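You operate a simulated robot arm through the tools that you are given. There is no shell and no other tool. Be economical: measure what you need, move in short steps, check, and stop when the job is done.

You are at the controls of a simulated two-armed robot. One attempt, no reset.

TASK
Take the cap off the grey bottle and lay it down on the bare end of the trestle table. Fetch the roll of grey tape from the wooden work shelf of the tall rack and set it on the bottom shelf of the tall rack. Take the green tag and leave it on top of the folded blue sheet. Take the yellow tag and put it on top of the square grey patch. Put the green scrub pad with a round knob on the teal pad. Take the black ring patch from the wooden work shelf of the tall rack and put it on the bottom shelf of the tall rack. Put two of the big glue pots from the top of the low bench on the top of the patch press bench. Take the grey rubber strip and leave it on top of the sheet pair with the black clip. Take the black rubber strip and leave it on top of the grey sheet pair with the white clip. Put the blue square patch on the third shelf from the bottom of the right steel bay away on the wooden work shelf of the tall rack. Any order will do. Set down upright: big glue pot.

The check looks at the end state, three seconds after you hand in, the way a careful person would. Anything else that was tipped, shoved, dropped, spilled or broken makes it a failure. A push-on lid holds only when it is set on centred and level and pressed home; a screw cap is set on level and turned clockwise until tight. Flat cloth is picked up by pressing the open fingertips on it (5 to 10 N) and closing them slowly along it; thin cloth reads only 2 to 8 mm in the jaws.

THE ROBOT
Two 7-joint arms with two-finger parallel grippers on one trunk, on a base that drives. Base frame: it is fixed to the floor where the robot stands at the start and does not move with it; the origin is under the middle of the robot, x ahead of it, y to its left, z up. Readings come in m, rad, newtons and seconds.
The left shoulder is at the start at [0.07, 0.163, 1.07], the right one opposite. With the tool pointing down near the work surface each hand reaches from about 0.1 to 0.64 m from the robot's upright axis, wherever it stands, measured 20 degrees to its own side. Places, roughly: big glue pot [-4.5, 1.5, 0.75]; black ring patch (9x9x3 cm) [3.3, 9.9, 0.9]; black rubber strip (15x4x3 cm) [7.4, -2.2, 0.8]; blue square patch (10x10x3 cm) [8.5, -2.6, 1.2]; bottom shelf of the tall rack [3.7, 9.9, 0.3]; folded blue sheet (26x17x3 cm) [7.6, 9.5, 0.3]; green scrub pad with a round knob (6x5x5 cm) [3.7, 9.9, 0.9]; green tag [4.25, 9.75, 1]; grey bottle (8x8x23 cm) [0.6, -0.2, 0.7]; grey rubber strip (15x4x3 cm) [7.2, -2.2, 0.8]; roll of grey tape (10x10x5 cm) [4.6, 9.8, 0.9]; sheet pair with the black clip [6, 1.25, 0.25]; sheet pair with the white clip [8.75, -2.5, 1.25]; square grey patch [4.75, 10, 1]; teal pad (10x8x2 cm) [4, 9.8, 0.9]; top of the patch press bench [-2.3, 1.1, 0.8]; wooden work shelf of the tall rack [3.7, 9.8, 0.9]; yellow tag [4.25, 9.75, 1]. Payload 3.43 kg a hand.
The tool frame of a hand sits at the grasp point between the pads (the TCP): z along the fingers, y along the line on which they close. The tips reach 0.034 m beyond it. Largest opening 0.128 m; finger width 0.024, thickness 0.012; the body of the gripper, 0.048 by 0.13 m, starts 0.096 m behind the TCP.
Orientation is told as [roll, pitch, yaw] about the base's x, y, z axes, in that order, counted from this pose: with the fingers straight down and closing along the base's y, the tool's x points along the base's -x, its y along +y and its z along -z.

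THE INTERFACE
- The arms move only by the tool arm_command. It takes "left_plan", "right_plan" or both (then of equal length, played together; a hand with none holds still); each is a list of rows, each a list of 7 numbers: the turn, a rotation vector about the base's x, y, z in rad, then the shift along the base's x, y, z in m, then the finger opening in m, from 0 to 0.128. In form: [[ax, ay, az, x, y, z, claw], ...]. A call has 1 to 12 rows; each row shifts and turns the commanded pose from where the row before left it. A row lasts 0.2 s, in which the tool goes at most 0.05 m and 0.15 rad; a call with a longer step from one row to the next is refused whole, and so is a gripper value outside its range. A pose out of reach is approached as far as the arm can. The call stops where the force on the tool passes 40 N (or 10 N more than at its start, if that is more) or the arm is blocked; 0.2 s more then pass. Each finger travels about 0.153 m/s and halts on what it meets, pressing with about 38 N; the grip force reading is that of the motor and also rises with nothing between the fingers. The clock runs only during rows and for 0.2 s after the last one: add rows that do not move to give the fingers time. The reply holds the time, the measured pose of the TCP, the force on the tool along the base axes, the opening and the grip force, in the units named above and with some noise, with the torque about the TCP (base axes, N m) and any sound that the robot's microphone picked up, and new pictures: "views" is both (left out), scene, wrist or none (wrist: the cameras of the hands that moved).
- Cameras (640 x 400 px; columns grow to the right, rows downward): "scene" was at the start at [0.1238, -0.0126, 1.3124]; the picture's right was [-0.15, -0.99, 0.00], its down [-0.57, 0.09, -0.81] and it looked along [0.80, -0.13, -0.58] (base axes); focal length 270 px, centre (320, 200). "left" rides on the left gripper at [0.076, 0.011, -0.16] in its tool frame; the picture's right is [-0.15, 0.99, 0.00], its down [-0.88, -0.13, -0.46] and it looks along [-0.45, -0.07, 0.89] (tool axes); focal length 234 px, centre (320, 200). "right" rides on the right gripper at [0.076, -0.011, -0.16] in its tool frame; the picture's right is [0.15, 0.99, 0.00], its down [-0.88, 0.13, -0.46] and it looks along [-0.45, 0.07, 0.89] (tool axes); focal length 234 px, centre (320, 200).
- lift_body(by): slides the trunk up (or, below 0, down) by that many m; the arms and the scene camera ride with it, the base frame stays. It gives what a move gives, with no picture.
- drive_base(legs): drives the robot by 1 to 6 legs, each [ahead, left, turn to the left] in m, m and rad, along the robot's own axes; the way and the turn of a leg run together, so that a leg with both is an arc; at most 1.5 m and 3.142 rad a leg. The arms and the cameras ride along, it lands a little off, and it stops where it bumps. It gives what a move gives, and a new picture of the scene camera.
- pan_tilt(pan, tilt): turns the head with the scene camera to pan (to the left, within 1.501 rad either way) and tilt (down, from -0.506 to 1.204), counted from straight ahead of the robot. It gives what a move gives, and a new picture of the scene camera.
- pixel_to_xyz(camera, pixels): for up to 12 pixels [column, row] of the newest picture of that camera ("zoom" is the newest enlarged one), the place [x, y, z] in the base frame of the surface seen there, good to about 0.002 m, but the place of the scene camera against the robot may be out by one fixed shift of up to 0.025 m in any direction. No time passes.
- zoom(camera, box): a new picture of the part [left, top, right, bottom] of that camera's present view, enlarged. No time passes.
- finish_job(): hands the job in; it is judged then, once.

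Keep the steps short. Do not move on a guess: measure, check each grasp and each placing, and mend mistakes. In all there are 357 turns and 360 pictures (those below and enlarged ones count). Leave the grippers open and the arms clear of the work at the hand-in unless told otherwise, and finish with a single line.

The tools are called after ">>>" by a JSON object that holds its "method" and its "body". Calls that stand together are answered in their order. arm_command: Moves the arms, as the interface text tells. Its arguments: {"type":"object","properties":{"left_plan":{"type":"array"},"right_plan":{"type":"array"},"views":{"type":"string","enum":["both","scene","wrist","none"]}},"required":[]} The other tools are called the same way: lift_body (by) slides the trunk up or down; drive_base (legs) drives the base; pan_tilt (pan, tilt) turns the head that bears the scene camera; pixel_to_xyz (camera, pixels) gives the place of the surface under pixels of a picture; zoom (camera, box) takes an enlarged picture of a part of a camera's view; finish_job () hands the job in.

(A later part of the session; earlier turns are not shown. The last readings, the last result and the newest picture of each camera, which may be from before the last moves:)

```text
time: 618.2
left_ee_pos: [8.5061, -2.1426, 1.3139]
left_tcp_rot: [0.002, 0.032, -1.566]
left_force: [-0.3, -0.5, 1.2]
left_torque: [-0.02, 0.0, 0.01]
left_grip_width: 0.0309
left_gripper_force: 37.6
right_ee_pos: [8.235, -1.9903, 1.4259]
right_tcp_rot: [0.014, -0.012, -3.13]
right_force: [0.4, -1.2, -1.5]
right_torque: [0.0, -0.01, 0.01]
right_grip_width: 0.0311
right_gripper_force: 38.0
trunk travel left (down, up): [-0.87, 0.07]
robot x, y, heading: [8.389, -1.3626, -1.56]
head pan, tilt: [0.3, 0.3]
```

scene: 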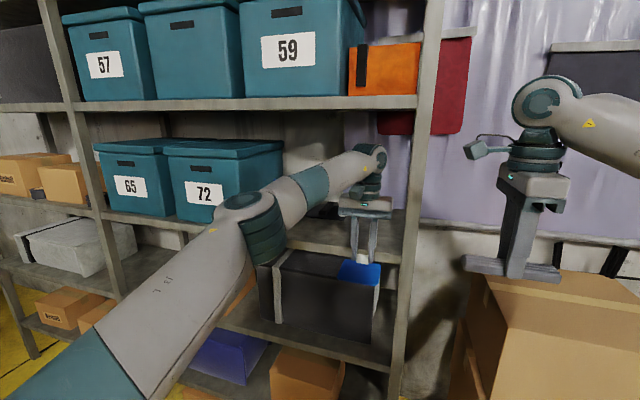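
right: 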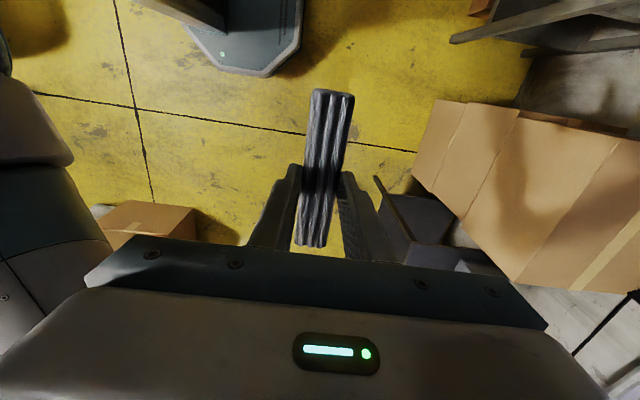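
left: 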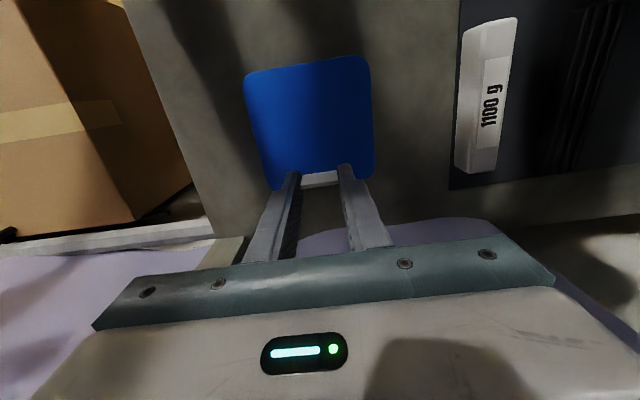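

I'll turn right to face west and drive back along the aisle.

>>> {"method": "drive_base", "body": {"legs": [[0, 0, -1.58], [0.9, 0, 0]]}}

>>> {"method": "lift_body", "body": {"by": -0.15}}

>>> {"method": "pan_tilt", "body": {"pan": -0.3, "tilt": 0.35}}

```text
time: 626.7
left_ee_pos: [6.7115, -1.5572, 1.313]
left_tcp_rot: [0.004, 0.033, -3.096]
left_force: [-0.7, 0.5, -0.4]
left_torque: [0.0, 0.05, 0.0]
left_grip_width: 0.0308
left_gripper_force: 37.8
right_ee_pos: [6.8531, -1.2811, 1.4272]
right_tcp_rot: [0.015, -0.012, 1.619]
right_force: [0.0, -0.5, -1.0]
right_torque: [0.0, 0.01, 0.0]
right_grip_width: 0.0311
right_gripper_force: 38.7
trunk travel left (down, up): [-0.87, 0.07]
robot x, y, heading: [7.4873, -1.4084, -3.091]
head pan, tilt: [0.3, 0.3]
```

scene: 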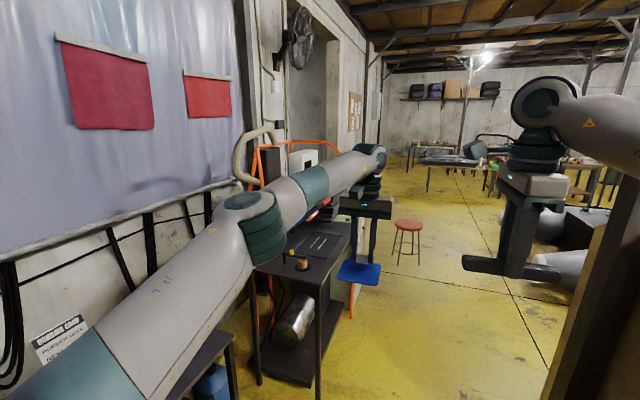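

```text
time: 628.5
left_ee_pos: [6.7102, -1.557, 1.1635]
left_tcp_rot: [0.004, 0.034, -3.095]
left_force: [0.5, 0.4, -1.3]
left_torque: [0.01, 0.01, 0.03]
left_grip_width: 0.0308
left_gripper_force: 37.9
right_ee_pos: [6.8516, -1.2816, 1.277]
right_tcp_rot: [0.013, -0.011, 1.62]
right_force: [-0.3, 0.1, -1.1]
right_torque: [0.01, 0.0, -0.01]
right_grip_width: 0.0311
right_gripper_force: 37.9
trunk travel left (down, up): [-0.72, 0.22]
robot x, y, heading: [7.4862, -1.4102, -3.088]
head pan, tilt: [0.3, 0.3]
```

```text
time: 629.5
left_ee_pos: [6.7098, -1.5576, 1.1626]
left_tcp_rot: [0.004, 0.033, -3.098]
left_force: [0.0, 0.5, -1.1]
left_torque: [0.0, 0.05, 0.0]
left_grip_width: 0.0309
left_gripper_force: 38.2
right_ee_pos: [6.8515, -1.2805, 1.2762]
right_tcp_rot: [0.012, -0.011, 1.62]
right_force: [0.8, -0.8, -0.8]
right_torque: [-0.01, -0.01, 0.01]
right_grip_width: 0.0309
right_gripper_force: 37.8
trunk travel left (down, up): [-0.72, 0.22]
robot x, y, heading: [7.4794, -1.4064, -3.086]
head pan, tilt: [-0.3, 0.351]
```

scene: 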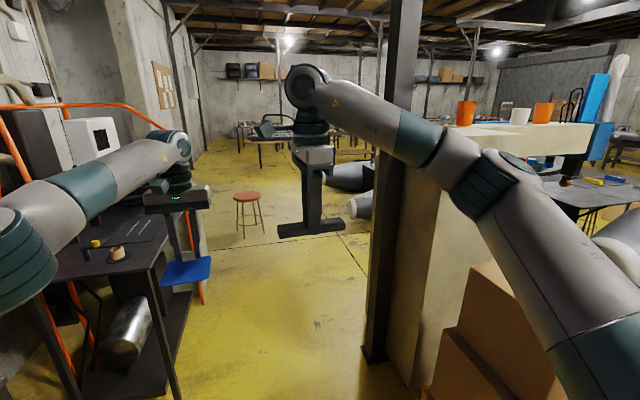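

I'll straighten and drive west to x≈5.0, then turn north.

>>> {"method": "drive_base", "body": {"legs": [[0, 0, -0.05], [1.5, 0, 0], [1.0, 0, 0], [0, 0, -1.57]]}}

>>> {"method": "pan_tilt", "body": {"pan": -0.5, "tilt": 0.4}}

```text
time: 646.3
left_ee_pos: [4.8083, -0.6294, 1.1633]
left_tcp_rot: [0.002, 0.034, 1.558]
left_force: [0.3, -0.5, 0.1]
left_torque: [0.02, -0.01, 0.03]
left_grip_width: 0.0309
left_gripper_force: 38.6
right_ee_pos: [5.0744, -0.7874, 1.2766]
right_tcp_rot: [0.015, -0.011, -0.01]
right_force: [0.0, -0.2, -1.3]
right_torque: [-0.02, -0.02, 0.0]
right_grip_width: 0.031
right_gripper_force: 37.9
trunk travel left (down, up): [-0.72, 0.22]
robot x, y, heading: [4.9108, -1.4113, 1.562]
head pan, tilt: [-0.3, 0.351]
```

scene: 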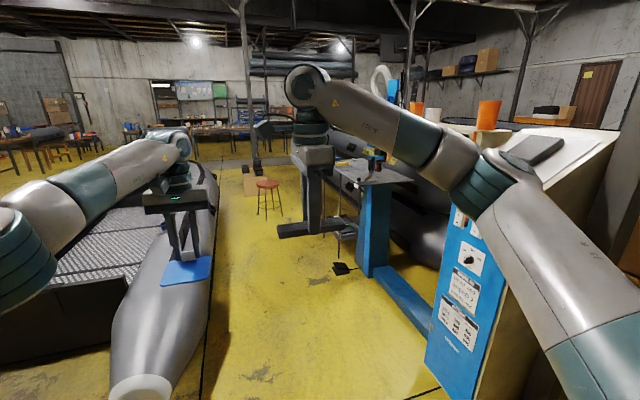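

```text
time: 647.0
left_ee_pos: [4.8073, -0.6288, 1.1634]
left_tcp_rot: [0.004, 0.034, 1.557]
left_force: [-1.2, -0.9, -0.5]
left_torque: [0.04, 0.01, 0.01]
left_grip_width: 0.0312
left_gripper_force: 38.1
right_ee_pos: [5.0751, -0.7885, 1.2759]
right_tcp_rot: [0.014, -0.012, -0.01]
right_force: [-0.1, 0.4, -1.2]
right_torque: [0.0, 0.0, -0.01]
right_grip_width: 0.0309
right_gripper_force: 37.9
trunk travel left (down, up): [-0.72, 0.22]
robot x, y, heading: [4.9114, -1.4113, 1.563]
head pan, tilt: [-0.499, 0.4]
```

scene: 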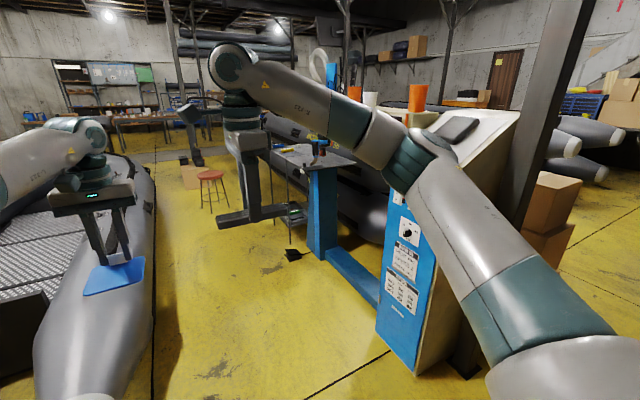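

I'll enlarge the area around the machine's side stand and measure.

>>> {"method": "zoom", "body": {"camera": "scene", "box": [240, 130, 380, 260]}}

>>> {"method": "pixel_to_xyz", "body": {"camera": "scene", "pixels": [[150, 300], [145, 200], [320, 250], [292, 215], [285, 230], [310, 160], [295, 255], [350, 275], [210, 210], [200, 175], [340, 165], [395, 360]]}}

```text
3.08 times, centred on (310, 195) of scene
```

zoom: 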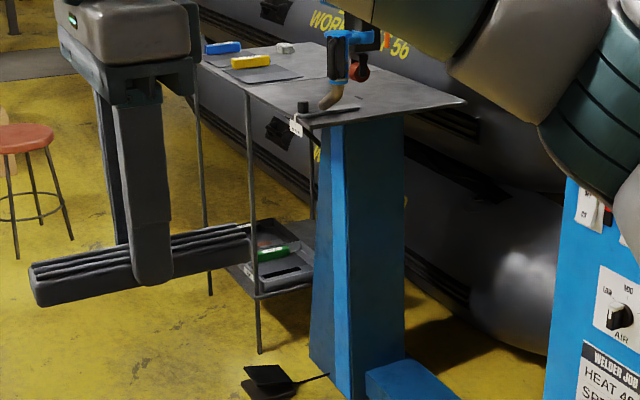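

```text
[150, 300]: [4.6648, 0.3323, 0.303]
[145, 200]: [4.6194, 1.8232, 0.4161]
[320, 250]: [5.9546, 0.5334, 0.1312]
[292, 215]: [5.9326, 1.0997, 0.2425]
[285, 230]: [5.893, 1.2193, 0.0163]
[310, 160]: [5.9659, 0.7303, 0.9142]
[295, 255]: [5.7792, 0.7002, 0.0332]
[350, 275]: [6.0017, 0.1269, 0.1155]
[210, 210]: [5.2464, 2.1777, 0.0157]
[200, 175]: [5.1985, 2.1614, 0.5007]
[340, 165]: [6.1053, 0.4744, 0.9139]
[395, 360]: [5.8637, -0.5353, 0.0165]
```

The stand's lower tray (z≈0.24, y≈0.9–1.4) holds the clipped sheets. I'll drive north along x≈5.15 to y≈1.2 and turn east to face it.

>>> {"method": "drive_base", "body": {"legs": [[1.2, -0.2, 0.01], [1.35, 0, 0], [0, 0, -1.57]]}}

>>> {"method": "pan_tilt", "body": {"pan": 0.0, "tilt": 0.7}}

```text
time: 663.4
left_ee_pos: [5.889, 1.2685, 1.1635]
left_tcp_rot: [0.005, 0.034, 0.008]
left_force: [-0.3, -0.4, -0.8]
left_torque: [0.0, -0.04, 0.02]
left_grip_width: 0.031
left_gripper_force: 37.6
right_ee_pos: [5.7364, 0.999, 1.2772]
right_tcp_rot: [0.013, -0.011, -1.56]
right_force: [-0.2, -0.8, -0.2]
right_torque: [-0.02, -0.01, 0.0]
right_grip_width: 0.0312
right_gripper_force: 38.0
trunk travel left (down, up): [-0.72, 0.22]
robot x, y, heading: [5.1096, 1.1489, 0.008]
head pan, tilt: [-0.499, 0.4]
```

scene: 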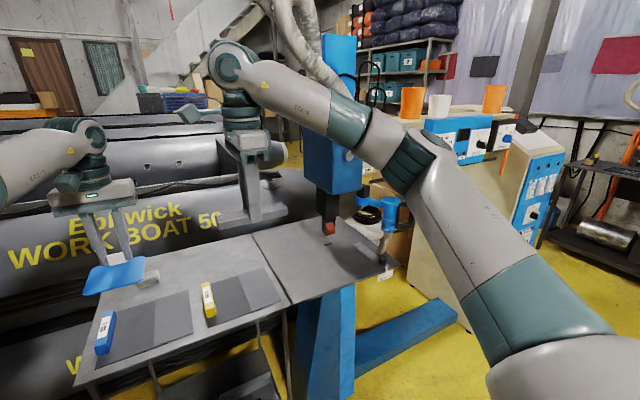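

```text
time: 664.3
left_ee_pos: [5.8881, 1.2693, 1.1637]
left_tcp_rot: [0.003, 0.034, 0.006]
left_force: [1.0, 0.0, -0.4]
left_torque: [0.01, -0.03, -0.03]
left_grip_width: 0.0308
left_gripper_force: 37.8
right_ee_pos: [5.7367, 0.9997, 1.2773]
right_tcp_rot: [0.015, -0.011, -1.56]
right_force: [-0.1, 0.4, -1.6]
right_torque: [-0.03, 0.01, -0.01]
right_grip_width: 0.0314
right_gripper_force: 38.3
trunk travel left (down, up): [-0.72, 0.22]
robot x, y, heading: [5.1097, 1.1487, 0.007]
head pan, tilt: [0.0, 0.7]
```

scene: 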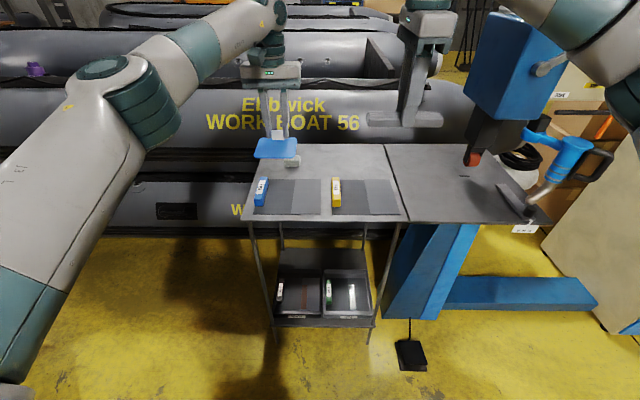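

>>> {"method": "zoom", "body": {"camera": "scene", "box": [250, 240, 390, 345]}}

>>> {"method": "zoom", "body": {"camera": "scene", "box": [230, 130, 430, 240]}}

```text
3.81 times, centred on (320, 292) of scene
```

zoom: 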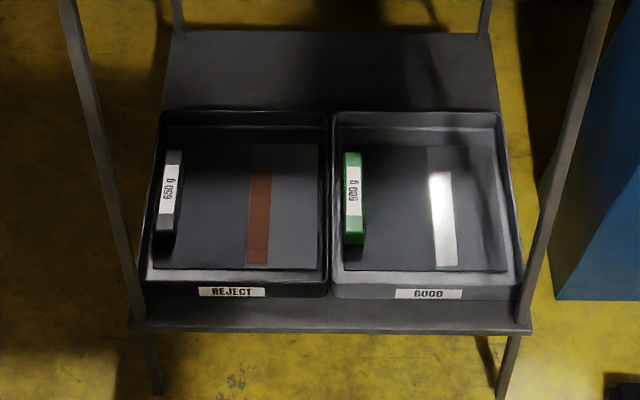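

```text
3.20 times, centred on (330, 185) of scene
```

zoom: 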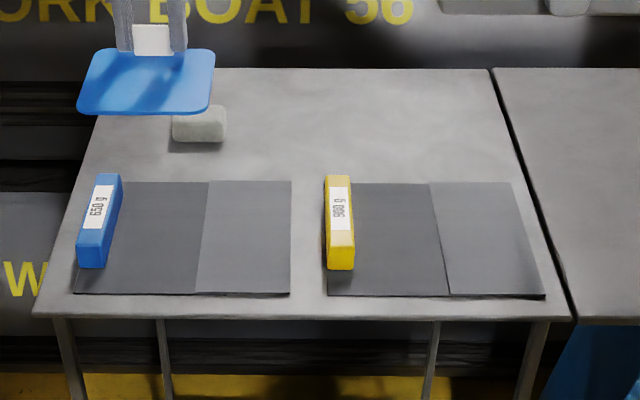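

The sheet pair with the black clip is in the left lower tray, marked REJECT. I'll measure it and the legs.

>>> {"method": "pixel_to_xyz", "body": {"camera": "scene", "pixels": [[299, 290], [307, 305], [310, 282], [331, 302], [288, 280], [281, 295], [325, 275], [280, 312], [330, 316], [262, 265], [370, 320], [310, 220]]}}

>>> {"method": "pixel_to_xyz", "body": {"camera": "zoom", "pixels": [[60, 316], [550, 318], [490, 70], [110, 75], [200, 250], [150, 85]]}}

```text
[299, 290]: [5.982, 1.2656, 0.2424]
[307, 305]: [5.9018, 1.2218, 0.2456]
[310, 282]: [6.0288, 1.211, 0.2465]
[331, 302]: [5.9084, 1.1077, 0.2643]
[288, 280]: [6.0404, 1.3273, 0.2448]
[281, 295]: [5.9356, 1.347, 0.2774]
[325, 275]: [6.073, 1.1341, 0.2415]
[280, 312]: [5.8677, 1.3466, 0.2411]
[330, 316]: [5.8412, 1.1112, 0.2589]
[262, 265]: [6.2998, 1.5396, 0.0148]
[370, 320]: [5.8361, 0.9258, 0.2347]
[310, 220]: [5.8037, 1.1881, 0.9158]
```

```text
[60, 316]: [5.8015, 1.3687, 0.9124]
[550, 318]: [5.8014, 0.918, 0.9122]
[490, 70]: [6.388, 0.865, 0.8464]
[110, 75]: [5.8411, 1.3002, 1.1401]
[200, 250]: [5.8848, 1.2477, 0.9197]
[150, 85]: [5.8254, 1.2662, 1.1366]
```

Table top edge x=5.80, z≈0.90. The sheet in the left tray spans x≈5.91–6.085, y≈1.13–1.33, z≈0.228, and the legs stand near y 0.93 and 1.38. I'll draw both hands back first, then lower the trunk.

>>> {"method": "arm_command", "body": {"left_plan": [[0, 0, 0, -0.04, 0.005, 0, 0.02], [0, 0, 0, -0.04, 0.005, 0, 0.02], [0, 0, 0, -0.04, 0.005, 0, 0.02], [0, 0, 0, -0.04, 0.005, 0, 0.02], [0, 0, 0, -0.04, 0.005, 0, 0.02], [0, 0, 0, -0.04, 0.005, 0, 0.02], [0, 0, 0, -0.02, 0, 0, 0.02]], "right_plan": [[0, 0, 0, -0.03, 0, 0, 0.02], [0, 0, 0, -0.03, 0, 0, 0.02], [0, 0, 0, -0.03, 0, 0, 0.02], [0, 0, 0, 0, 0, 0, 0.02], [0, 0, 0, 0, 0, 0, 0.02], [0, 0, 0, 0, 0, 0, 0.02], [0, 0, 0, 0, 0, 0, 0.02]], "views": "none"}}

>>> {"method": "lift_body", "body": {"by": -0.4}}

>>> {"method": "lift_body", "body": {"by": -0.15}}

>>> {"method": "pan_tilt", "body": {"pan": -0.1, "tilt": 0.5}}

```text
time: 665.9
left_ee_pos: [5.6273, 1.3003, 1.1614]
left_tcp_rot: [0.002, 0.031, 0.007]
left_force: [0.8, -0.4, -0.7]
left_torque: [0.02, -0.07, -0.01]
left_grip_width: 0.0309
left_gripper_force: 38.2
right_ee_pos: [5.6455, 0.999, 1.276]
right_tcp_rot: [0.015, -0.01, -1.56]
right_force: [0.6, -0.4, -2.0]
right_torque: [0.0, 0.02, -0.01]
right_grip_width: 0.031
right_gripper_force: 38.4
trunk travel left (down, up): [-0.72, 0.22]
robot x, y, heading: [5.11, 1.1512, 0.01]
head pan, tilt: [0.0, 0.7]
```

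```text
time: 669.8
left_ee_pos: [5.6282, 1.2994, 0.7618]
left_tcp_rot: [0.003, 0.033, 0.006]
left_force: [0.7, 0.6, 0.1]
left_torque: [-0.01, -0.01, 0.01]
left_grip_width: 0.0309
left_gripper_force: 37.3
right_ee_pos: [5.644, 0.9986, 0.8765]
right_tcp_rot: [0.013, -0.011, -1.56]
right_force: [0.2, -0.9, -1.4]
right_torque: [0.02, -0.01, 0.03]
right_grip_width: 0.0311
right_gripper_force: 38.5
trunk travel left (down, up): [-0.32, 0.62]
robot x, y, heading: [5.1081, 1.1485, 0.011]
head pan, tilt: [0.0, 0.7]
```

```text
time: 671.5
left_ee_pos: [5.6275, 1.2994, 0.6112]
left_tcp_rot: [0.003, 0.031, 0.008]
left_force: [-0.8, -0.4, 0.3]
left_torque: [0.02, -0.01, -0.02]
left_grip_width: 0.031
left_gripper_force: 37.8
right_ee_pos: [5.6435, 0.9993, 0.7258]
right_tcp_rot: [0.013, -0.009, -1.56]
right_force: [0.8, -0.4, -0.4]
right_torque: [-0.02, 0.02, -0.03]
right_grip_width: 0.0311
right_gripper_force: 38.2
trunk travel left (down, up): [-0.17, 0.77]
robot x, y, heading: [5.107, 1.1528, 0.016]
head pan, tilt: [0.0, 0.7]
```

```text
time: 672.2
left_ee_pos: [5.6281, 1.2992, 0.6113]
left_tcp_rot: [0.003, 0.033, 0.006]
left_force: [-0.4, 0.9, -0.6]
left_torque: [0.01, -0.03, -0.02]
left_grip_width: 0.031
left_gripper_force: 38.0
right_ee_pos: [5.6427, 0.999, 0.7261]
right_tcp_rot: [0.015, -0.011, -1.56]
right_force: [0.0, 0.1, -1.1]
right_torque: [0.02, 0.0, -0.02]
right_grip_width: 0.0312
right_gripper_force: 38.4
trunk travel left (down, up): [-0.17, 0.77]
robot x, y, heading: [5.1119, 1.1519, 0.018]
head pan, tilt: [-0.099, 0.499]
```

scene: 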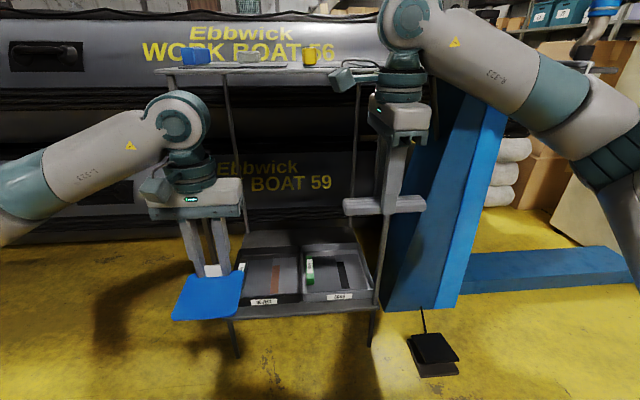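

I'll lower the right hand to z≈0.34 in front of the stand, then move left 0.22 m.

>>> {"method": "arm_command", "body": {"right_plan": [[0, 0, 0, 0, 0, -0.043, 0.02], [0, 0, 0, 0, 0, -0.043, 0.02], [0, 0, 0, 0, 0, -0.043, 0.02], [0, 0, 0, 0, 0, -0.043, 0.02], [0, 0, 0, 0, 0, -0.043, 0.02], [0, 0, 0, 0, 0, -0.043, 0.02], [0, 0, 0, 0, 0, -0.043, 0.02], [0, 0, 0, 0, 0, -0.043, 0.02], [0, 0, 0, 0, 0, -0.04, 0.02], [0, 0, 0, 0, 0, 0, 0.02]], "views": "none"}}

>>> {"method": "drive_base", "body": {"legs": [[0, 0.225, -0.01]]}}

>>> {"method": "zoom", "body": {"camera": "right", "box": [0, 0, 640, 400]}}

```text
time: 674.4
left_ee_pos: [5.6284, 1.2998, 0.6114]
left_tcp_rot: [0.003, 0.033, 0.007]
left_force: [-0.2, 1.1, -1.0]
left_torque: [0.02, -0.03, -0.02]
left_grip_width: 0.0309
left_gripper_force: 38.2
right_ee_pos: [5.6454, 0.9978, 0.3415]
right_tcp_rot: [0.014, -0.011, -1.56]
right_force: [0.3, 0.1, -1.2]
right_torque: [-0.02, -0.01, -0.01]
right_grip_width: 0.0311
right_gripper_force: 37.7
trunk travel left (down, up): [-0.17, 0.77]
robot x, y, heading: [5.1069, 1.1523, 0.01]
head pan, tilt: [-0.099, 0.499]
```

```text
time: 676.1
left_ee_pos: [5.6285, 1.5165, 0.6109]
left_tcp_rot: [0.002, 0.032, -0.005]
left_force: [-0.4, -0.5, -0.6]
left_torque: [0.0, 0.0, -0.01]
left_grip_width: 0.031
left_gripper_force: 37.8
right_ee_pos: [5.6428, 1.2143, 0.3413]
right_tcp_rot: [0.017, -0.011, -1.572]
right_force: [-0.7, 0.3, -0.4]
right_torque: [0.01, 0.02, -0.01]
right_grip_width: 0.0311
right_gripper_force: 38.2
trunk travel left (down, up): [-0.17, 0.77]
robot x, y, heading: [5.1073, 1.3729, -0.003]
head pan, tilt: [-0.099, 0.499]
```

scene: 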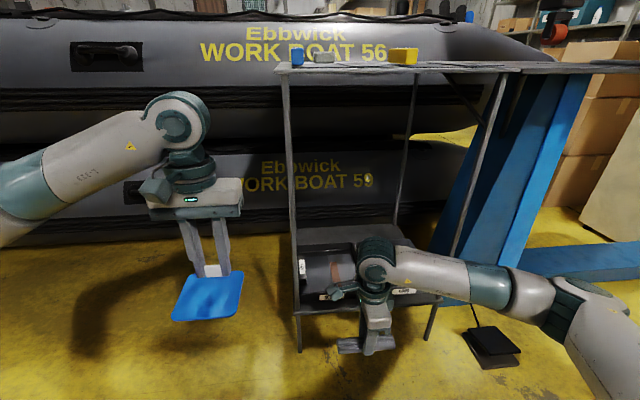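

```text
1.00 times, centred on (320, 200) of right (not enlarged: the box is as wide or as high as the picture)
```

zoom: 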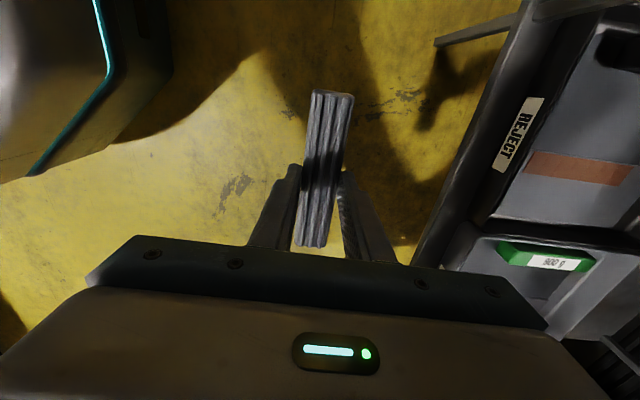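

>>> {"method": "pixel_to_xyz", "body": {"camera": "zoom", "pixels": [[500, 215], [550, 75], [620, 165], [535, 160], [600, 230], [520, 195], [620, 55], [490, 220], [445, 250], [580, 120], [560, 265]]}}

```text
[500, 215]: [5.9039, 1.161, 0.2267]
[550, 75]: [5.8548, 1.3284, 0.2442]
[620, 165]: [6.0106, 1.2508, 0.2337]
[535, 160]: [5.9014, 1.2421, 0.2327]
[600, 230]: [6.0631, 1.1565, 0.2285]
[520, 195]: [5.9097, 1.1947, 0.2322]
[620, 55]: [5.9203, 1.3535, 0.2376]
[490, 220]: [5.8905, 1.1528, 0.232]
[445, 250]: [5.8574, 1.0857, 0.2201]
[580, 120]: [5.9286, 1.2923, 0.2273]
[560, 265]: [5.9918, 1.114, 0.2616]
```

The sheet spans y 1.157–1.335 at x≥5.895, surface 0.2275. I'll centre the strip at (5.985,1.243). I shift y +0.03, drive in 0.2 m, then check.

>>> {"method": "arm_command", "body": {"right_plan": [[0, 0, 0, 0, 0.03, 0, 0.02], [0, 0, 0, 0, 0, 0, 0.02]], "views": "none"}}

>>> {"method": "drive_base", "body": {"legs": [[0.2, 0, 0]]}}

>>> {"method": "arm_command", "body": {"right_plan": [[0, 0, 0, 0.035, 0, 0, 0.02], [0, 0, 0, 0.035, 0, 0, 0.02], [0, 0, 0, 0.035, 0, 0, 0.02], [0, 0, 0, 0.03, 0, 0, 0.02], [0, 0, 0, 0, 0, 0, 0.02]], "views": "both"}}

```text
time: 676.7
left_ee_pos: [5.6285, 1.5159, 0.6104]
left_tcp_rot: [0.003, 0.033, -0.005]
left_force: [0.1, -0.1, 0.5]
left_torque: [-0.01, -0.02, -0.02]
left_grip_width: 0.0308
left_gripper_force: 38.4
right_ee_pos: [5.641, 1.2463, 0.3419]
right_tcp_rot: [0.014, -0.01, -1.573]
right_force: [0.4, -0.2, -1.5]
right_torque: [-0.02, -0.02, 0.01]
right_grip_width: 0.0315
right_gripper_force: 38.4
trunk travel left (down, up): [-0.17, 0.77]
robot x, y, heading: [5.107, 1.3735, -0.002]
head pan, tilt: [-0.099, 0.499]
```

```text
time: 678.3
left_ee_pos: [5.8281, 1.5169, 0.6106]
left_tcp_rot: [0.003, 0.033, -0.004]
left_force: [0.3, 0.1, 0.0]
left_torque: [0.01, -0.02, 0.0]
left_grip_width: 0.0309
left_gripper_force: 37.7
right_ee_pos: [5.8401, 1.2459, 0.3412]
right_tcp_rot: [0.013, -0.01, -1.569]
right_force: [0.8, -0.5, -1.3]
right_torque: [0.01, 0.03, -0.04]
right_grip_width: 0.0312
right_gripper_force: 38.2
trunk travel left (down, up): [-0.17, 0.77]
robot x, y, heading: [5.3061, 1.376, -0.0]
head pan, tilt: [-0.099, 0.499]
```

scene: 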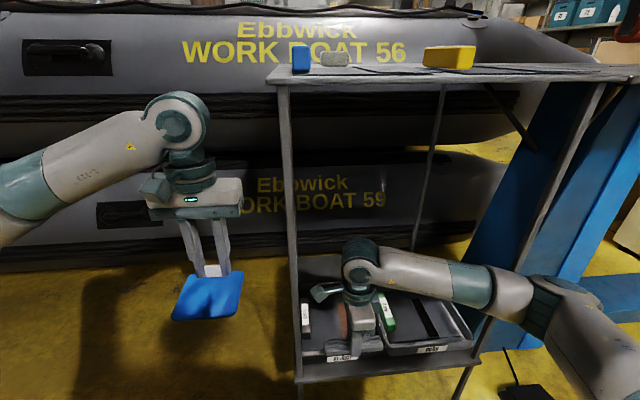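

```text
time: 679.5
left_ee_pos: [5.8272, 1.5164, 0.6113]
left_tcp_rot: [0.004, 0.032, -0.004]
left_force: [0.3, 0.4, -0.1]
left_torque: [-0.02, -0.03, -0.02]
left_grip_width: 0.0309
left_gripper_force: 37.7
right_ee_pos: [5.9757, 1.2469, 0.3401]
right_tcp_rot: [0.015, -0.01, -1.571]
right_force: [0.0, -0.8, -0.2]
right_torque: [0.01, 0.03, 0.0]
right_grip_width: 0.0313
right_gripper_force: 38.0
trunk travel left (down, up): [-0.17, 0.77]
robot x, y, heading: [5.3103, 1.3736, 0.003]
head pan, tilt: [-0.099, 0.499]
```

scene: 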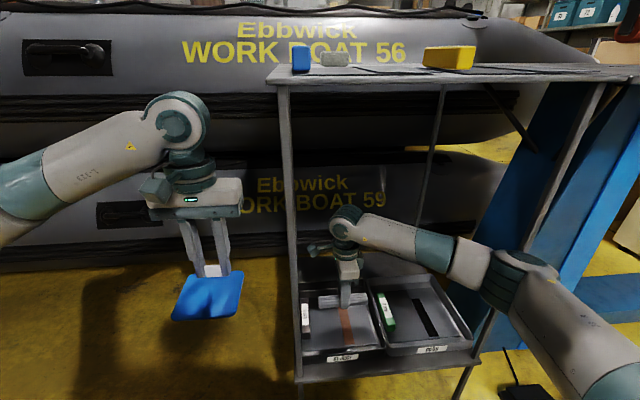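
right: 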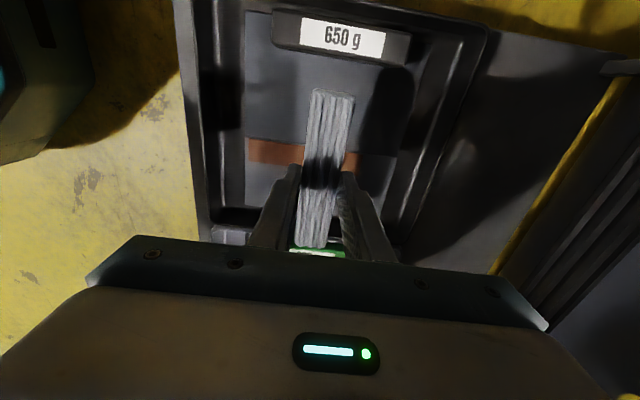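

>>> {"method": "pixel_to_xyz", "body": {"camera": "right", "pixels": [[340, 40], [290, 50], [270, 150], [230, 150], [395, 150], [270, 205], [330, 95], [320, 240]]}}

>>> {"method": "arm_command", "body": {"right_plan": [[0, 0, 0, 0.005, -0.002, -0.03, 0.02], [0, 0, 0, 0, 0, -0.025, 0.02], [0, 0, 0, 0, 0, -0.006, 0.02], [0, 0, 0, 0, 0, 0, 0.02]], "views": "wrist"}}

```text
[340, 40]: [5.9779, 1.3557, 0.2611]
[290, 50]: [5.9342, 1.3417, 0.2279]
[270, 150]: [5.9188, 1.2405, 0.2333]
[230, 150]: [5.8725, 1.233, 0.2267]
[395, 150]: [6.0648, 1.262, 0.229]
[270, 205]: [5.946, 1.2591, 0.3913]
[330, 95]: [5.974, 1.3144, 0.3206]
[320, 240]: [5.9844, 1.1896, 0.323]
```

```text
time: 680.5
left_ee_pos: [5.8275, 1.5167, 0.6104]
left_tcp_rot: [0.003, 0.034, -0.004]
left_force: [-0.5, -0.4, -1.0]
left_torque: [0.04, -0.02, -0.04]
left_grip_width: 0.0308
left_gripper_force: 38.0
right_ee_pos: [5.9797, 1.2462, 0.2796]
right_tcp_rot: [0.014, -0.011, -1.57]
right_force: [0.2, 0.4, -0.8]
right_torque: [-0.04, -0.01, -0.03]
right_grip_width: 0.0315
right_gripper_force: 37.9
trunk travel left (down, up): [-0.17, 0.77]
robot x, y, heading: [5.304, 1.3732, 0.005]
head pan, tilt: [-0.099, 0.499]
```

right: 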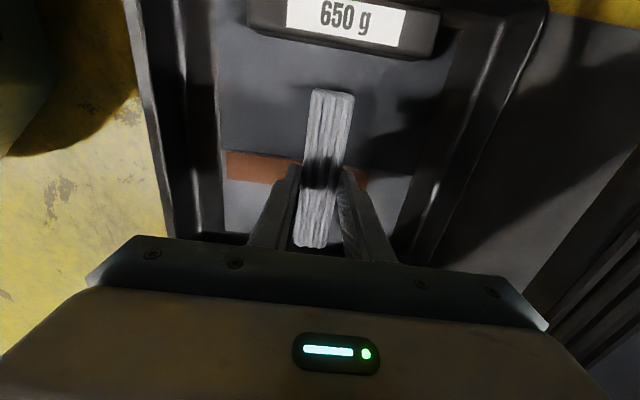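

The strip is over the sheet. I'll lower to contact and release.

>>> {"method": "arm_command", "body": {"right_plan": [[0, 0, 0, 0, 0, -0.004, 0.02], [0, 0, 0, 0, 0, -0.003, 0.02], [0, 0, 0, 0, 0, -0.002, 0.02], [0, 0, 0, 0, 0, 0, 0.02]], "views": "none"}}

```text
time: 681.5
left_ee_pos: [5.8279, 1.5173, 0.611]
left_tcp_rot: [0.002, 0.034, -0.002]
left_force: [0.4, 0.6, -0.7]
left_torque: [-0.03, -0.04, 0.02]
left_grip_width: 0.0312
left_gripper_force: 37.6
right_ee_pos: [5.9796, 1.2444, 0.2718]
right_tcp_rot: [0.014, -0.01, -1.571]
right_force: [0.1, 0.4, -1.8]
right_torque: [-0.03, 0.0, -0.02]
right_grip_width: 0.031
right_gripper_force: 37.9
trunk travel left (down, up): [-0.17, 0.77]
robot x, y, heading: [5.3061, 1.371, -0.003]
head pan, tilt: [-0.099, 0.499]
```

>>> {"method": "arm_command", "body": {"right_plan": [[0, 0, 0, 0, 0, -0.002, 0.02], [0, 0, 0, 0, 0, -0.002, 0.02], [0, 0, 0, 0, 0, 0, 0.035], [0, 0, 0, 0, 0, 0, 0.05], [0, 0, 0, 0, 0, 0.02, 0.05], [0, 0, 0, 0, 0, 0.03, 0.05], [0, 0, 0, -0.04, 0, 0.02, 0.05], [0, 0, 0, -0.04, 0, 0, 0.05], [0, 0, 0, -0.04, 0, 0, 0.05]], "views": "both"}}

```text
time: 683.5
left_ee_pos: [5.8272, 1.5181, 0.6106]
left_tcp_rot: [0.004, 0.034, -0.003]
left_force: [0.1, 0.2, -1.6]
left_torque: [0.02, 0.01, 0.02]
left_grip_width: 0.0309
left_gripper_force: 37.9
right_ee_pos: [5.8589, 1.2444, 0.3372]
right_tcp_rot: [0.013, -0.011, -1.574]
right_force: [0.0, 0.0, -0.5]
right_torque: [-0.01, -0.01, 0.01]
right_grip_width: 0.0501
right_gripper_force: 0.0
trunk travel left (down, up): [-0.17, 0.77]
robot x, y, heading: [5.3103, 1.3728, 0.003]
head pan, tilt: [-0.099, 0.499]
```

scene: 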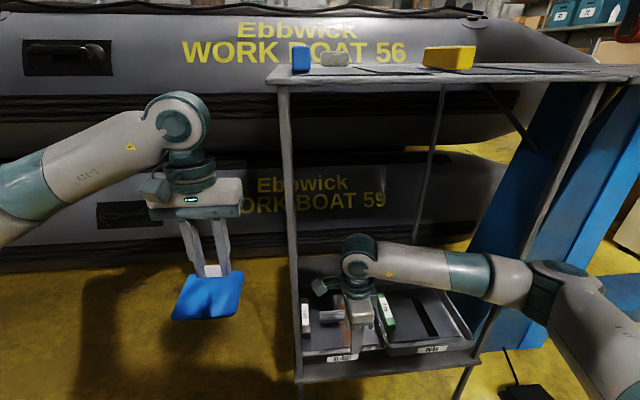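
right: 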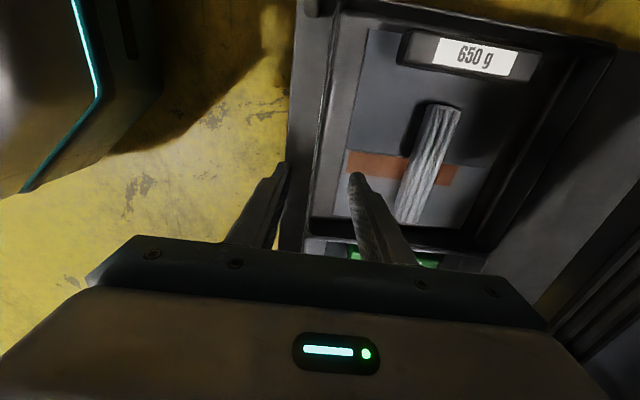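

The grey strip lies on the sheet pair. I'll back off, raise up, and look north for a shorter way to the rack.

>>> {"method": "drive_base", "body": {"legs": [[-0.2, 0, 0]]}}

>>> {"method": "lift_body", "body": {"by": 0.4}}

>>> {"method": "lift_body", "body": {"by": 0.2}}

>>> {"method": "arm_command", "body": {"right_plan": [[0, 0, 0.14, 0, 0, 0.045, 0.06], [0, 0, 0.145, 0, 0, 0.045, 0.08], [0, 0, 0.145, 0, 0, 0.045, 0.1], [0, 0, 0.145, 0, 0, 0.045, 0.128], [0, 0, 0.145, 0, 0, 0.03, 0.128], [0, 0, 0.145, 0, 0, 0.0, 0.128], [0, 0, 0.145, 0, 0, 0, 0.128], [0, 0, 0.145, 0, 0, 0, 0.128], [0, 0, 0.145, 0, 0, 0, 0.128], [0, 0, 0.145, 0, 0, 0, 0.128], [0, 0, 0.12, 0, 0, 0, 0.128]], "views": "none"}}

>>> {"method": "pan_tilt", "body": {"pan": 1.4, "tilt": 0.3}}

```text
time: 685.1
left_ee_pos: [5.6259, 1.5182, 0.6106]
left_tcp_rot: [0.003, 0.032, -0.002]
left_force: [-0.1, 0.1, -1.0]
left_torque: [-0.02, -0.01, -0.02]
left_grip_width: 0.031
left_gripper_force: 38.1
right_ee_pos: [5.6572, 1.2452, 0.3362]
right_tcp_rot: [0.012, -0.009, -1.57]
right_force: [-0.5, -0.2, 0.2]
right_torque: [-0.02, 0.03, -0.01]
right_grip_width: 0.0501
right_gripper_force: 0.2
trunk travel left (down, up): [-0.17, 0.77]
robot x, y, heading: [5.1041, 1.3765, 0.006]
head pan, tilt: [-0.099, 0.499]
```

scene: 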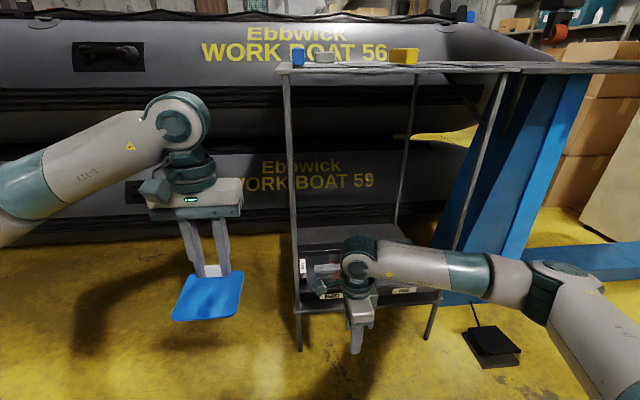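

```text
time: 689.0
left_ee_pos: [5.6259, 1.5166, 1.0109]
left_tcp_rot: [0.003, 0.034, -0.002]
left_force: [0.4, 0.3, -0.6]
left_torque: [0.01, -0.01, -0.02]
left_grip_width: 0.0312
left_gripper_force: 38.3
right_ee_pos: [5.6567, 1.2449, 0.7378]
right_tcp_rot: [0.013, -0.012, -1.569]
right_force: [-0.1, -0.4, -0.5]
right_torque: [-0.01, 0.03, 0.03]
right_grip_width: 0.0501
right_gripper_force: 0.0
trunk travel left (down, up): [-0.57, 0.37]
robot x, y, heading: [5.1029, 1.3796, 0.005]
head pan, tilt: [-0.099, 0.499]
```

```text
time: 691.1
left_ee_pos: [5.6252, 1.5176, 1.2106]
left_tcp_rot: [0.004, 0.032, -0.001]
left_force: [0.4, -0.6, -1.2]
left_torque: [-0.02, -0.03, -0.02]
left_grip_width: 0.0309
left_gripper_force: 38.2
right_ee_pos: [5.6572, 1.2457, 0.9369]
right_tcp_rot: [0.014, -0.012, -1.57]
right_force: [0.2, 0.5, 0.2]
right_torque: [0.01, 0.05, -0.02]
right_grip_width: 0.0499
right_gripper_force: 0.1
trunk travel left (down, up): [-0.77, 0.17]
robot x, y, heading: [5.1027, 1.3715, 0.006]
head pan, tilt: [-0.099, 0.499]
```

```text
time: 693.5
left_ee_pos: [5.6252, 1.5175, 1.2116]
left_tcp_rot: [0.003, 0.032, -0.003]
left_force: [0.5, 0.9, -1.1]
left_torque: [0.0, -0.01, -0.03]
left_grip_width: 0.0311
left_gripper_force: 38.2
right_ee_pos: [5.6574, 1.2451, 1.1479]
right_tcp_rot: [0.014, -0.009, -0.001]
right_force: [-0.8, -0.4, -0.6]
right_torque: [-0.01, 0.03, 0.01]
right_grip_width: 0.1283
right_gripper_force: 0.0
trunk travel left (down, up): [-0.77, 0.17]
robot x, y, heading: [5.0995, 1.3719, 0.009]
head pan, tilt: [-0.099, 0.499]
```

```text
time: 695.1
left_ee_pos: [5.6253, 1.5175, 1.2106]
left_tcp_rot: [0.002, 0.033, -0.002]
left_force: [-0.5, -0.4, -0.2]
left_torque: [0.0, -0.01, 0.03]
left_grip_width: 0.0309
left_gripper_force: 38.2
right_ee_pos: [5.6578, 1.2459, 1.1473]
right_tcp_rot: [0.016, -0.011, -0.006]
right_force: [0.1, -0.5, 0.3]
right_torque: [-0.01, -0.01, -0.03]
right_grip_width: 0.128
right_gripper_force: 0.2
trunk travel left (down, up): [-0.77, 0.17]
robot x, y, heading: [5.1028, 1.3724, 0.008]
head pan, tilt: [1.4, 0.3]
```

scene: 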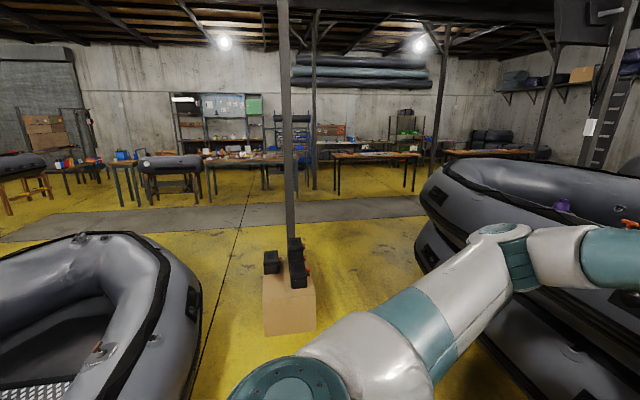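

>>> {"method": "zoom", "body": {"camera": "scene", "box": [100, 100, 460, 230]}}

>>> {"method": "pixel_to_xyz", "body": {"camera": "scene", "pixels": [[283, 162], [333, 158], [338, 192], [315, 185], [268, 190], [215, 195], [195, 195], [145, 200], [130, 200], [205, 165], [262, 325], [205, 320]]}}

```text
1.78 times, centred on (280, 165) of scene
```

zoom: 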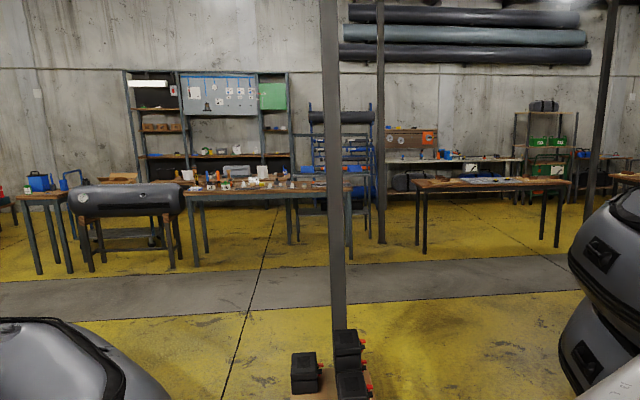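

```text
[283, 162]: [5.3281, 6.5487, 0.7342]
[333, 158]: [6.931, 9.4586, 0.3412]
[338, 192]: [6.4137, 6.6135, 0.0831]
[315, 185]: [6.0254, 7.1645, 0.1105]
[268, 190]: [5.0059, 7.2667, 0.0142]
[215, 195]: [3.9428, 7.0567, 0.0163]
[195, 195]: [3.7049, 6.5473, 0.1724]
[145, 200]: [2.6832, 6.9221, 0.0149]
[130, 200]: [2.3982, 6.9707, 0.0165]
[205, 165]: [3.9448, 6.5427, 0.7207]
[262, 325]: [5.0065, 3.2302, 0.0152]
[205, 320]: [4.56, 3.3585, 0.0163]
```

The row of tables is blocked there too, so I'll take the known way round: south, west along y≈-0.75, then north up the x≈1.5 aisle.

>>> {"method": "drive_base", "body": {"legs": [[0, 0, -1.575], [1.1, 0, 0], [1.05, 0, 0], [0, 0, -1.57]]}}

>>> {"method": "pan_tilt", "body": {"pan": 0.0, "tilt": 0.35}}

```text
time: 713.5
left_ee_pos: [4.5556, -0.9063, 1.2118]
left_tcp_rot: [0.003, 0.033, 3.121]
left_force: [0.3, 0.1, 0.2]
left_torque: [0.0, 0.02, 0.0]
left_grip_width: 0.031
left_gripper_force: 37.9
right_ee_pos: [4.5283, -0.6325, 1.1476]
right_tcp_rot: [0.014, -0.011, 3.117]
right_force: [-0.1, -0.5, 0.0]
right_torque: [0.02, -0.01, -0.01]
right_grip_width: 0.128
right_gripper_force: 0.1
trunk travel left (down, up): [-0.77, 0.17]
robot x, y, heading: [5.0776, -0.7737, 3.128]
head pan, tilt: [1.4, 0.3]
```

scene: 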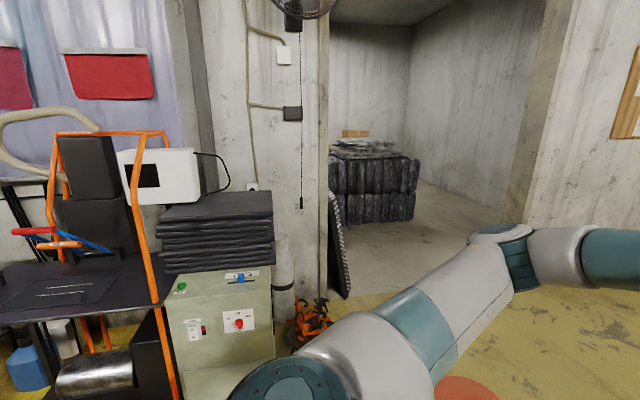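

```text
time: 715.0
left_ee_pos: [4.5555, -0.9059, 1.2102]
left_tcp_rot: [0.006, 0.034, 3.119]
left_force: [0.4, -0.4, -1.0]
left_torque: [-0.01, 0.02, -0.01]
left_grip_width: 0.0309
left_gripper_force: 38.2
right_ee_pos: [4.5293, -0.6328, 1.1476]
right_tcp_rot: [0.015, -0.011, 3.117]
right_force: [0.1, -0.9, -0.2]
right_torque: [0.01, 0.02, -0.02]
right_grip_width: 0.128
right_gripper_force: 0.0
trunk travel left (down, up): [-0.77, 0.17]
robot x, y, heading: [5.0782, -0.7747, 3.122]
head pan, tilt: [0.0, 0.351]
```

scene: 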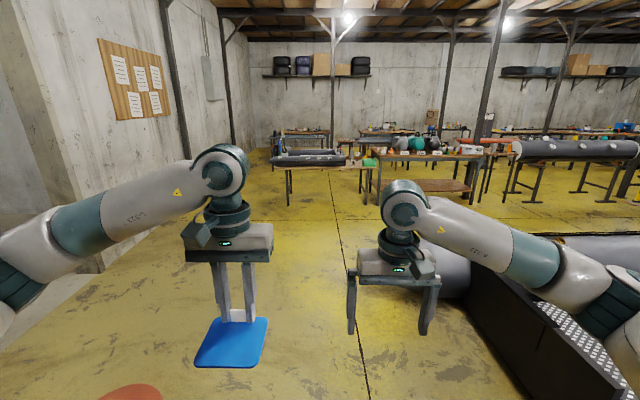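

The patch is level in the left hand. I'll drive west to x≈1.5, turn north, and go up the aisle.

>>> {"method": "drive_base", "body": {"legs": [[1.5, 0, 0.01], [1.5, 0, 0], [0.55, 0, 0], [0, 0, -1.57], [1.5, 0, 0], [1.5, 0, 0]]}}

```text
time: 750.3
left_ee_pos: [1.5018, 2.8951, 1.2116]
left_tcp_rot: [0.003, 0.032, 1.526]
left_force: [0.3, -0.1, -0.4]
left_torque: [0.06, 0.01, -0.04]
left_grip_width: 0.0309
left_gripper_force: 37.9
right_ee_pos: [1.7745, 2.916, 1.1484]
right_tcp_rot: [0.014, -0.009, 1.523]
right_force: [-0.4, 0.6, -0.5]
right_torque: [0.03, 0.02, 0.02]
right_grip_width: 0.1279
right_gripper_force: 0.1
trunk travel left (down, up): [-0.77, 0.17]
robot x, y, heading: [1.6245, 2.3683, 1.534]
head pan, tilt: [0.0, 0.351]
```

scene: 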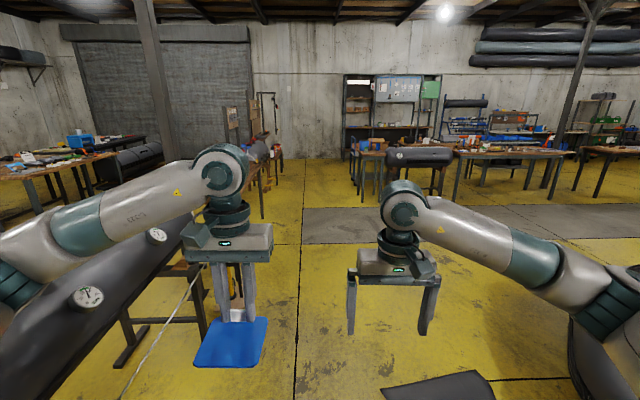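

>>> {"method": "drive_base", "body": {"legs": [[0, 0.12, 0.036], [1.5, 0, 0], [1.5, 0, 0], [1.5, -0.05, 0]]}}

```text
refused: leg 4 is longer than a leg can be; nothing moved
```

>>> {"method": "drive_base", "body": {"legs": [[0, 0.12, 0.036], [1.5, 0, 0], [1.5, 0, 0], [1.4, -0.1, 0], [1.45, -0.1, 0]]}}

```text
time: 778.8
left_ee_pos: [1.5294, 8.6932, 1.2113]
left_tcp_rot: [0.003, 0.031, 1.571]
left_force: [0.0, -0.5, 0.0]
left_torque: [0.04, 0.01, -0.01]
left_grip_width: 0.031
left_gripper_force: 37.4
right_ee_pos: [1.8018, 8.7271, 1.148]
right_tcp_rot: [0.012, -0.011, 1.569]
right_force: [-0.3, 0.2, 0.8]
right_torque: [0.02, 0.01, -0.02]
right_grip_width: 0.1279
right_gripper_force: 0.2
trunk travel left (down, up): [-0.77, 0.17]
robot x, y, heading: [1.6768, 8.1755, 1.58]
head pan, tilt: [0.0, 0.351]
```

scene: 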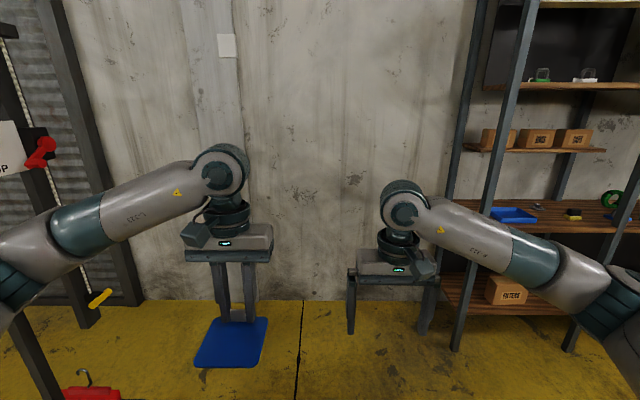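

I'm at the rack's west end. I'll go forward a little and slide right along the rack to x≈3.86.

>>> {"method": "drive_base", "body": {"legs": [[0.5, 0, -0.01], [0, -1.4, 0], [0, -0.78, 0]]}}

>>> {"method": "arm_command", "body": {"left_plan": [[0, 0, 0, 0, 0.035, 0, 0.02], [0, 0, 0, 0, 0.035, 0, 0.02], [0, 0, 0, 0, 0.035, 0, 0.02], [0, 0, 0, 0, 0.035, 0, 0.02], [0, 0, 0, 0, 0.02, 0, 0.02]], "right_plan": [[0, 0, 0, 0.01, -0.03, 0.01, 0.08], [0, 0, 0, 0.01, -0.03, 0.01, 0.08], [0, 0, 0, 0.01, -0.03, 0.01, 0.08], [0, 0, 0, 0.01, -0.03, 0.01, 0.08], [0, 0, 0, 0, -0.02, 0, 0.08]], "views": "scene"}}

```text
time: 792.1
left_ee_pos: [3.6812, 9.2107, 1.2104]
left_tcp_rot: [0.004, 0.032, 1.58]
left_force: [0.2, 0.6, -1.3]
left_torque: [0.0, 0.01, 0.02]
left_grip_width: 0.0307
left_gripper_force: 37.5
right_ee_pos: [3.9538, 9.2456, 1.1471]
right_tcp_rot: [0.014, -0.01, 1.579]
right_force: [0.1, -0.2, -0.1]
right_torque: [0.03, 0.0, 0.02]
right_grip_width: 0.1281
right_gripper_force: 0.0
trunk travel left (down, up): [-0.77, 0.17]
robot x, y, heading: [3.8347, 8.6916, 1.587]
head pan, tilt: [0.0, 0.351]
```

scene: 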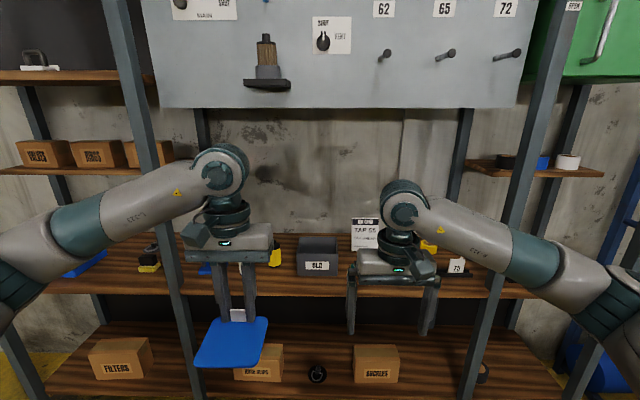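

```text
time: 793.3
left_ee_pos: [3.6836, 9.3717, 1.2113]
left_tcp_rot: [0.002, 0.032, 1.581]
left_force: [0.4, 0.6, 0.1]
left_torque: [-0.02, -0.02, 0.0]
left_grip_width: 0.0308
left_gripper_force: 37.8
right_ee_pos: [3.9945, 9.1079, 1.1878]
right_tcp_rot: [0.013, -0.012, 1.58]
right_force: [0.5, 0.2, -0.7]
right_torque: [0.0, 0.0, 0.02]
right_grip_width: 0.0796
right_gripper_force: 0.1
trunk travel left (down, up): [-0.77, 0.17]
robot x, y, heading: [3.8343, 8.6937, 1.589]
head pan, tilt: [0.0, 0.351]
```

scene: 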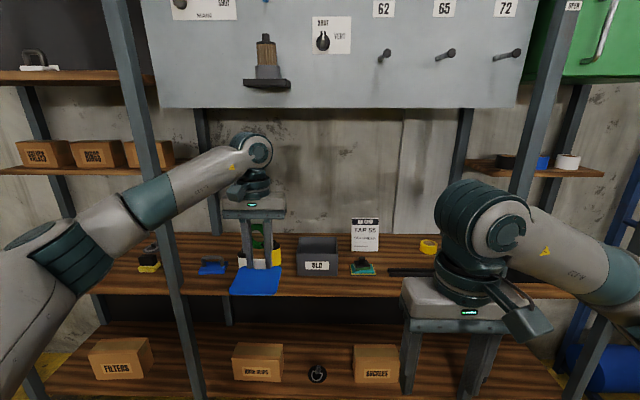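

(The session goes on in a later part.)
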